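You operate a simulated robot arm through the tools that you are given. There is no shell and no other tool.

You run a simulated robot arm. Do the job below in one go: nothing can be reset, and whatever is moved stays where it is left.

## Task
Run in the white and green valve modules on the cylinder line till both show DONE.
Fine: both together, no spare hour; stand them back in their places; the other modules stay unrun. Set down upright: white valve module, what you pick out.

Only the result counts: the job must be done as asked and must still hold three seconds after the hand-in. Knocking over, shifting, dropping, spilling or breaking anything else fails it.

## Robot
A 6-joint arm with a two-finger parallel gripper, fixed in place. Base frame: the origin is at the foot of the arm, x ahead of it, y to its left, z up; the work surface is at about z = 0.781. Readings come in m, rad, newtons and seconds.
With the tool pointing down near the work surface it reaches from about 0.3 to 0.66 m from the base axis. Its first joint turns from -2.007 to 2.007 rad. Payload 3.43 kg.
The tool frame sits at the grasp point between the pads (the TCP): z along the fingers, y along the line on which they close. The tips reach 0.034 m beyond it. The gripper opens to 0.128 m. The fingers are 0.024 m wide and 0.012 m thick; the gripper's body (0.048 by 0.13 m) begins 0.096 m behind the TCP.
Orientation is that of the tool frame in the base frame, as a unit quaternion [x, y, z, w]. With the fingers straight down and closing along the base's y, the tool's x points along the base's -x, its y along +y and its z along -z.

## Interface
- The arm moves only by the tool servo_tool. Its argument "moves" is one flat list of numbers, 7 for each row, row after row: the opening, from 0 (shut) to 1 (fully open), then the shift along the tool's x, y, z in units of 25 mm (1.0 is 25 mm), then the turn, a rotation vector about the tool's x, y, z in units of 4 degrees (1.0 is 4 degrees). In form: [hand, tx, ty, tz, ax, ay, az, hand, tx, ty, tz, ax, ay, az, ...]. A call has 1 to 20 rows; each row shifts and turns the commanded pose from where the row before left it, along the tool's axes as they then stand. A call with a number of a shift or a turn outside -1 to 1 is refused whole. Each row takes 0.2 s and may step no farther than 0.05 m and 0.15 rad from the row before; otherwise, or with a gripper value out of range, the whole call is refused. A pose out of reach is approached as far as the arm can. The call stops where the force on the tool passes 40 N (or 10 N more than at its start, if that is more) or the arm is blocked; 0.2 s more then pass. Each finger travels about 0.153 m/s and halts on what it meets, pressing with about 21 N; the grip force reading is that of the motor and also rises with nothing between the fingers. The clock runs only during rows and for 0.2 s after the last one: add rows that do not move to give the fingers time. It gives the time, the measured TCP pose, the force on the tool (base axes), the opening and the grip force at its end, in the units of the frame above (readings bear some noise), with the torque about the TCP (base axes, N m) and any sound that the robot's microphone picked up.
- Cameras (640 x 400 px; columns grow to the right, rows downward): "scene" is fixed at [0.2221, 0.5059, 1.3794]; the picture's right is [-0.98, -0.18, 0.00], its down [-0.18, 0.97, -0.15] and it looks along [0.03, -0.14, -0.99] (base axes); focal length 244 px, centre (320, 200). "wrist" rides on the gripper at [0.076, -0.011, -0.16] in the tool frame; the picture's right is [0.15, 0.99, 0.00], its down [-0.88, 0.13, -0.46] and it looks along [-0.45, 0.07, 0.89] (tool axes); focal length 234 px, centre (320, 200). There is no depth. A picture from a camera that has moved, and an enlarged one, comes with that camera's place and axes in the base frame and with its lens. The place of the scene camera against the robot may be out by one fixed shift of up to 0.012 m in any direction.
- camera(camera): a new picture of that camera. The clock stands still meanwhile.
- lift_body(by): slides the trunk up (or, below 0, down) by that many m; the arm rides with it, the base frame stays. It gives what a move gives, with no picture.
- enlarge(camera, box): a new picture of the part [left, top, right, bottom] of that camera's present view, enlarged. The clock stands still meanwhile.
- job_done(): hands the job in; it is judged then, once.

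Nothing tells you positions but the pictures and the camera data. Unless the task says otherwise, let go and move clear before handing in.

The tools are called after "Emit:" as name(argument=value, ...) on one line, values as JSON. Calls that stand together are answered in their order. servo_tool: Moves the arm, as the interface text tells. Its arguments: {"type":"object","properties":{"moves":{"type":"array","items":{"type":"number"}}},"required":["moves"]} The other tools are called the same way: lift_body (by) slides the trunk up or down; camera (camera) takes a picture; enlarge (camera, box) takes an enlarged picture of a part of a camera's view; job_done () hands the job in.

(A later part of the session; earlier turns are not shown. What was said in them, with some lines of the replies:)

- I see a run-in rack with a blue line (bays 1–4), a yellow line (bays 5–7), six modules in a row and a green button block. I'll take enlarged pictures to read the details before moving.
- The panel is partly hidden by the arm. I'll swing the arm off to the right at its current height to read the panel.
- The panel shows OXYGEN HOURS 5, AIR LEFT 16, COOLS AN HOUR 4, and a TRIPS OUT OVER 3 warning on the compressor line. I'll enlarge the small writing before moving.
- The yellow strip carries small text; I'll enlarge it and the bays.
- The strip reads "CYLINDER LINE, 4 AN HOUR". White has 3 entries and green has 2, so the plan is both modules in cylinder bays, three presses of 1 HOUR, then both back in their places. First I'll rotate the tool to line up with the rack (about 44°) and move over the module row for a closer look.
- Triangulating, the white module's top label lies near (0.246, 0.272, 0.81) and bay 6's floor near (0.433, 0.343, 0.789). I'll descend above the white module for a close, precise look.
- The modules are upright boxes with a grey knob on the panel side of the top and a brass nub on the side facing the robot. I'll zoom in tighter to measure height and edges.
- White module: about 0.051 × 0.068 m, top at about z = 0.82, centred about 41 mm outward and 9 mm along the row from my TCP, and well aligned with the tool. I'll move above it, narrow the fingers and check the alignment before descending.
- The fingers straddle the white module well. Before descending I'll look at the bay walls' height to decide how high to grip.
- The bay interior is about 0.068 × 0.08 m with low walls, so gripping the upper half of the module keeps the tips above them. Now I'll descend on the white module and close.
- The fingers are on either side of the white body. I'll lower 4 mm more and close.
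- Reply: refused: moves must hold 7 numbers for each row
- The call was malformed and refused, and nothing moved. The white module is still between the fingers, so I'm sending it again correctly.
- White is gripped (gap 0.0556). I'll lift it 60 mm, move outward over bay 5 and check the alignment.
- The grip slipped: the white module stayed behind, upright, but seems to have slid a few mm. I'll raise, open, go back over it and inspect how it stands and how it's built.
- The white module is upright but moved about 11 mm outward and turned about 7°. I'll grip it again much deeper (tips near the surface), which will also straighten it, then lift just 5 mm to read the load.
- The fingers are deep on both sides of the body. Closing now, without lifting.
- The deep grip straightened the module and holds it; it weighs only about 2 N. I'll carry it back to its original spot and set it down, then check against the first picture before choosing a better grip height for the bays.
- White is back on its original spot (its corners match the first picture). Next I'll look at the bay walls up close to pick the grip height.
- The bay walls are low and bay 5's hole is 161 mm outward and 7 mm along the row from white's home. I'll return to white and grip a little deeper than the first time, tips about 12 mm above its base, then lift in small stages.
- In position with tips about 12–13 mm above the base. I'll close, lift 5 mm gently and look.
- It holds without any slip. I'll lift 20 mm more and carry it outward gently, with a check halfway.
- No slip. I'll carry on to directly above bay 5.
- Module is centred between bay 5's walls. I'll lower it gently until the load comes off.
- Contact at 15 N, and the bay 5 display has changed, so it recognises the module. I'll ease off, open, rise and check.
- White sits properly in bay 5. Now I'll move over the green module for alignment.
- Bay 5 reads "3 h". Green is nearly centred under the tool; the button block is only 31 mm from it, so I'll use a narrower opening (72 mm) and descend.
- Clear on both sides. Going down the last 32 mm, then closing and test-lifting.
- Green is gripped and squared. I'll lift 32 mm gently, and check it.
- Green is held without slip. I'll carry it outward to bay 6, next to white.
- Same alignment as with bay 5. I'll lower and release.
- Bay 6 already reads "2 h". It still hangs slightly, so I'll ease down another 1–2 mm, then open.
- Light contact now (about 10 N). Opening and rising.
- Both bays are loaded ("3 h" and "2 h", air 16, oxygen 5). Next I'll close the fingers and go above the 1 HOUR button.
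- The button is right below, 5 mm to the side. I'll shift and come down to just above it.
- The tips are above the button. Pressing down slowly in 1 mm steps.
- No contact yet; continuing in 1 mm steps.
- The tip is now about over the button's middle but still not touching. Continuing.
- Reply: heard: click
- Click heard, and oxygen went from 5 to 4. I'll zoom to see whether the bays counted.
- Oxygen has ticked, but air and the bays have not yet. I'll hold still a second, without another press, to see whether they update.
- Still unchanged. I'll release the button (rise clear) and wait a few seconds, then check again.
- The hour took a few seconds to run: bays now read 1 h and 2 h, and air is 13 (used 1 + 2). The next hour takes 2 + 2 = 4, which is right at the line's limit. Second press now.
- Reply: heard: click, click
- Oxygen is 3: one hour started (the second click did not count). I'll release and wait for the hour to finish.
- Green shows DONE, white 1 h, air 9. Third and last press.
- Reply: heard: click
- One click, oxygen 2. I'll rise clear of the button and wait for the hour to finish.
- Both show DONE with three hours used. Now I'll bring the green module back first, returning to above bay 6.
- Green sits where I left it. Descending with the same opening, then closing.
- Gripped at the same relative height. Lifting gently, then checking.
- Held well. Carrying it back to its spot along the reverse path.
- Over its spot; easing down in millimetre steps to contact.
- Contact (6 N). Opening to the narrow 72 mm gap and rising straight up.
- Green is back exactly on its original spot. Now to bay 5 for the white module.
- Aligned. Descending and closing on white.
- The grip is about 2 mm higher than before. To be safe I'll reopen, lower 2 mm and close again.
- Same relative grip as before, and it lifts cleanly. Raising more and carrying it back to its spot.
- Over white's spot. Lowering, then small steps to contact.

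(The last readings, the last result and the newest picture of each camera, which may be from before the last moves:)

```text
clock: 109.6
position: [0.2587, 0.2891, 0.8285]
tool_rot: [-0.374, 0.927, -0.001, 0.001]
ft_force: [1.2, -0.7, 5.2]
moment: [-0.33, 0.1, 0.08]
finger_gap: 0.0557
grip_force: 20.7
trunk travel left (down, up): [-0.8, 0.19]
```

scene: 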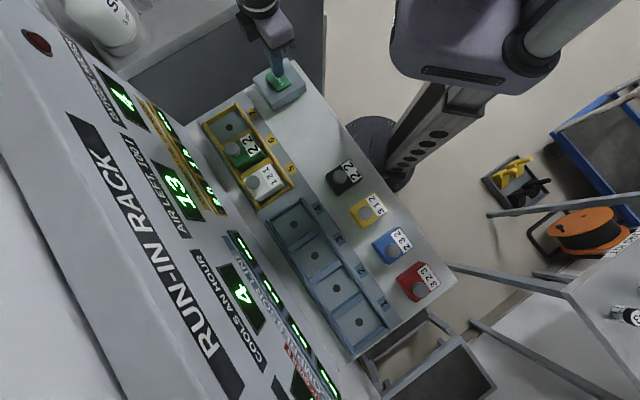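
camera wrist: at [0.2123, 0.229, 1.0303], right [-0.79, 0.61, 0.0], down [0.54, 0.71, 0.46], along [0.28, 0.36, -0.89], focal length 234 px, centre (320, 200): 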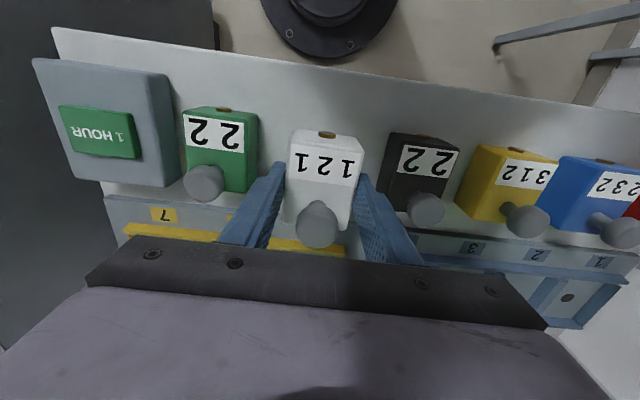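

White touches down (5 N). Opening, rising straight up and swinging clear, then checking everything.

Emit:
servo_tool(moves=[0.58, 0, 0, 0, 0, 0, 0, 0.58, 0, 0, 0, 0, 0, 0, 0.58, 0, 0, 0, 0, 0, 0, 0.58, 0, 0, -0.3, 0, 0, 0, 0.58, 0, 0, -0.8, 0, 0, 0, 0.58, 0, 0, -1, 0, 0, 0, 0.58, 0, 0, -1, 0, 0, 0, 0.58, 0, 0, -1, 0, 0, 0, 0.58, 0, 0, -1, 0, 0, 0, 0.58, 0, 0, -1, 0, 0, 0, 0.58, 0, 0, 0, 0, 0, 0])

Emit:
camera(camera="wrist")

Emit:
servo_tool(moves=[0.58, 0, -1, -0.4, 0, 0, 0, 0.58, 0, -1, 0, 0, 0, 0, 0.58, 0, -1, 0, 0, 0, 0, 0.58, 0, -1, 0, 0, 0, 0, 0.58, 0, -1, 0, 0, 0, 0, 0.58, 0, -1, 0, 0, 0, 0, 0.58, 0, -1, 0, 0, 0, 0, 0.58, 0, -1, 0, 0, 0, 0, 0.58, 0, 0, 0, 0, 0, 0])

Emit:
camera(camera="scene")

Emit:
enlarge(camera="scene", box=[290, 115, 354, 179])

Emit:
enlarge(camera="scene", box=[220, 50, 380, 150])

Emit:
enlarge(camera="scene", box=[90, 60, 270, 220])

```text
clock: 112.0
position: [0.2577, 0.2878, 0.9799]
tool_rot: [-0.374, 0.927, 0.0, 0.0]
ft_force: [0.1, 0.7, 0.0]
moment: [0.0, 0.01, -0.02]
finger_gap: 0.0743
grip_force: 0.1
trunk travel left (down, up): [-0.8, 0.19]
```

```text
taken
camera wrist: at [0.212, 0.2281, 1.1397], right [-0.79, 0.61, 0.0], down [0.54, 0.71, 0.46], along [0.28, 0.36, -0.89], focal length 234 px, centre (320, 200)
```

wrist: 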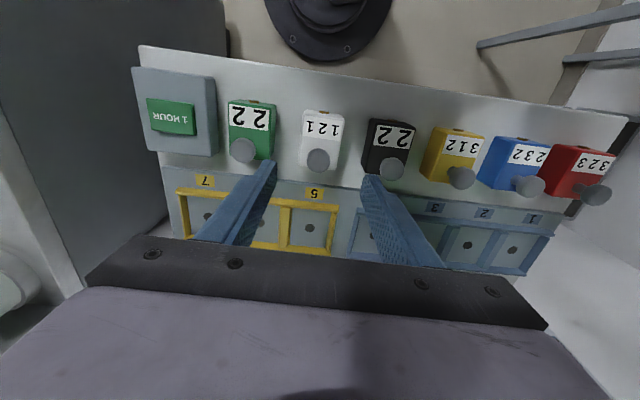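

```text
clock: 114.0
position: [0.3983, 0.1443, 0.9918]
tool_rot: [-0.374, 0.927, 0.0, 0.001]
ft_force: [-0.8, 0.4, -0.6]
moment: [-0.02, -0.03, 0.0]
finger_gap: 0.074
grip_force: 0.0
trunk travel left (down, up): [-0.8, 0.19]
```

```text
taken
```

scene: 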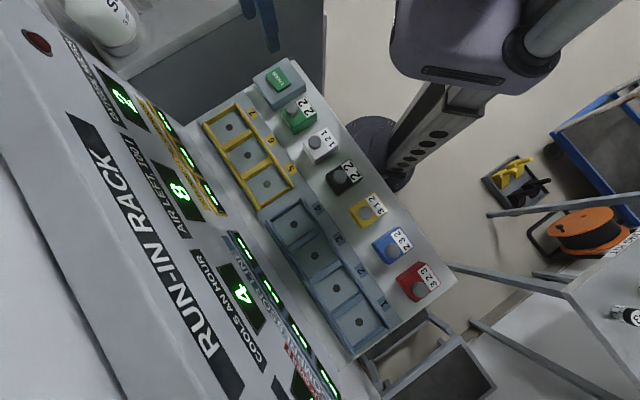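

```text
6.25 times, centred on (322, 147) of scene
camera zoom: at [0.2221, 0.5059, 1.3794], right [-0.98, -0.18, 0.0], down [-0.18, 0.97, -0.15], along [0.03, -0.14, -0.99], focal length 1522 px, centre (308, 531)
```

zoom: 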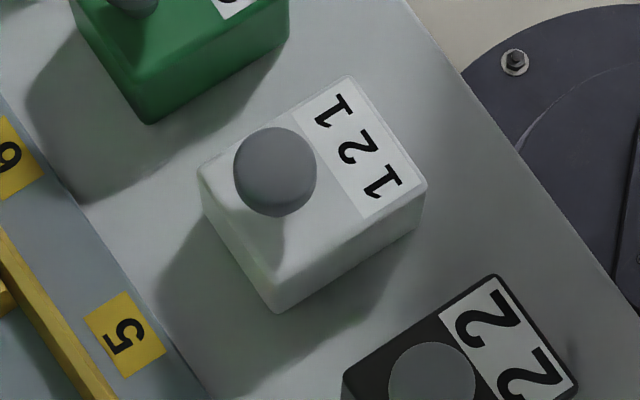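

```text
4.00 times, centred on (300, 100) of scene
camera zoom: at [0.2221, 0.5059, 1.3794], right [-0.98, -0.18, 0.0], down [-0.18, 0.97, -0.15], along [0.03, -0.14, -0.99], focal length 974 px, centre (400, 600)
```

zoom: 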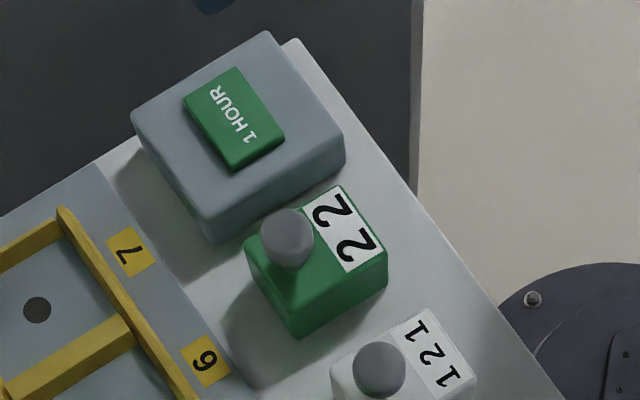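

```text
2.50 times, centred on (180, 140) of scene
camera zoom: at [0.2221, 0.5059, 1.3794], right [-0.98, -0.18, 0.0], down [-0.18, 0.97, -0.15], along [0.03, -0.14, -0.99], focal length 609 px, centre (670, 350)
```

zoom: 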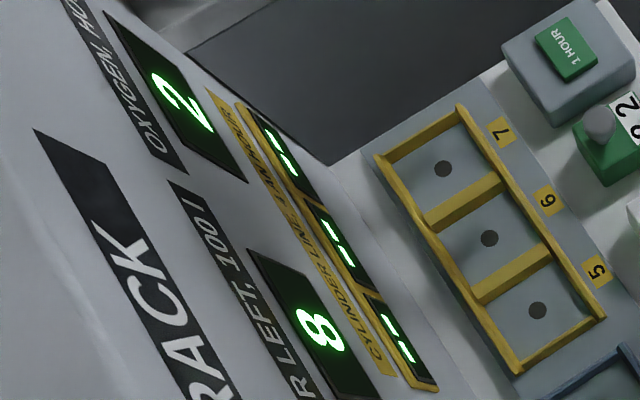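

Both modules ran to DONE together in exactly three hours (air 8, oxygen 2). They stand upright on their original spots, matching the first pictures, with the bays empty, the other modules untouched and the arm clear. Handing in.

Emit:
job_done()

```text
The job is handed in.
```

The white and green valve modules ran together on the cylinder line and both showed DONE after three hours, with no spare hour used. I've handed the job in.

- **Run:** white was in bay 5 and green in bay 6. The three hours used 8 units of air, leaving 8. Oxygen went from 5 hours to 2.
- **Button:** on the second press the microphone picked up two clicks, but oxygen dropped by only one, so only one hour was counted.
- **Places:** both modules stand upright on their original spots, matching the first pictures. The other modules were not run or moved.
- **Slip on the way:** on my first try the white module slipped out of the grip. It stayed upright but moved about 11 mm and turned about 7°. I put it back on its spot before running it.
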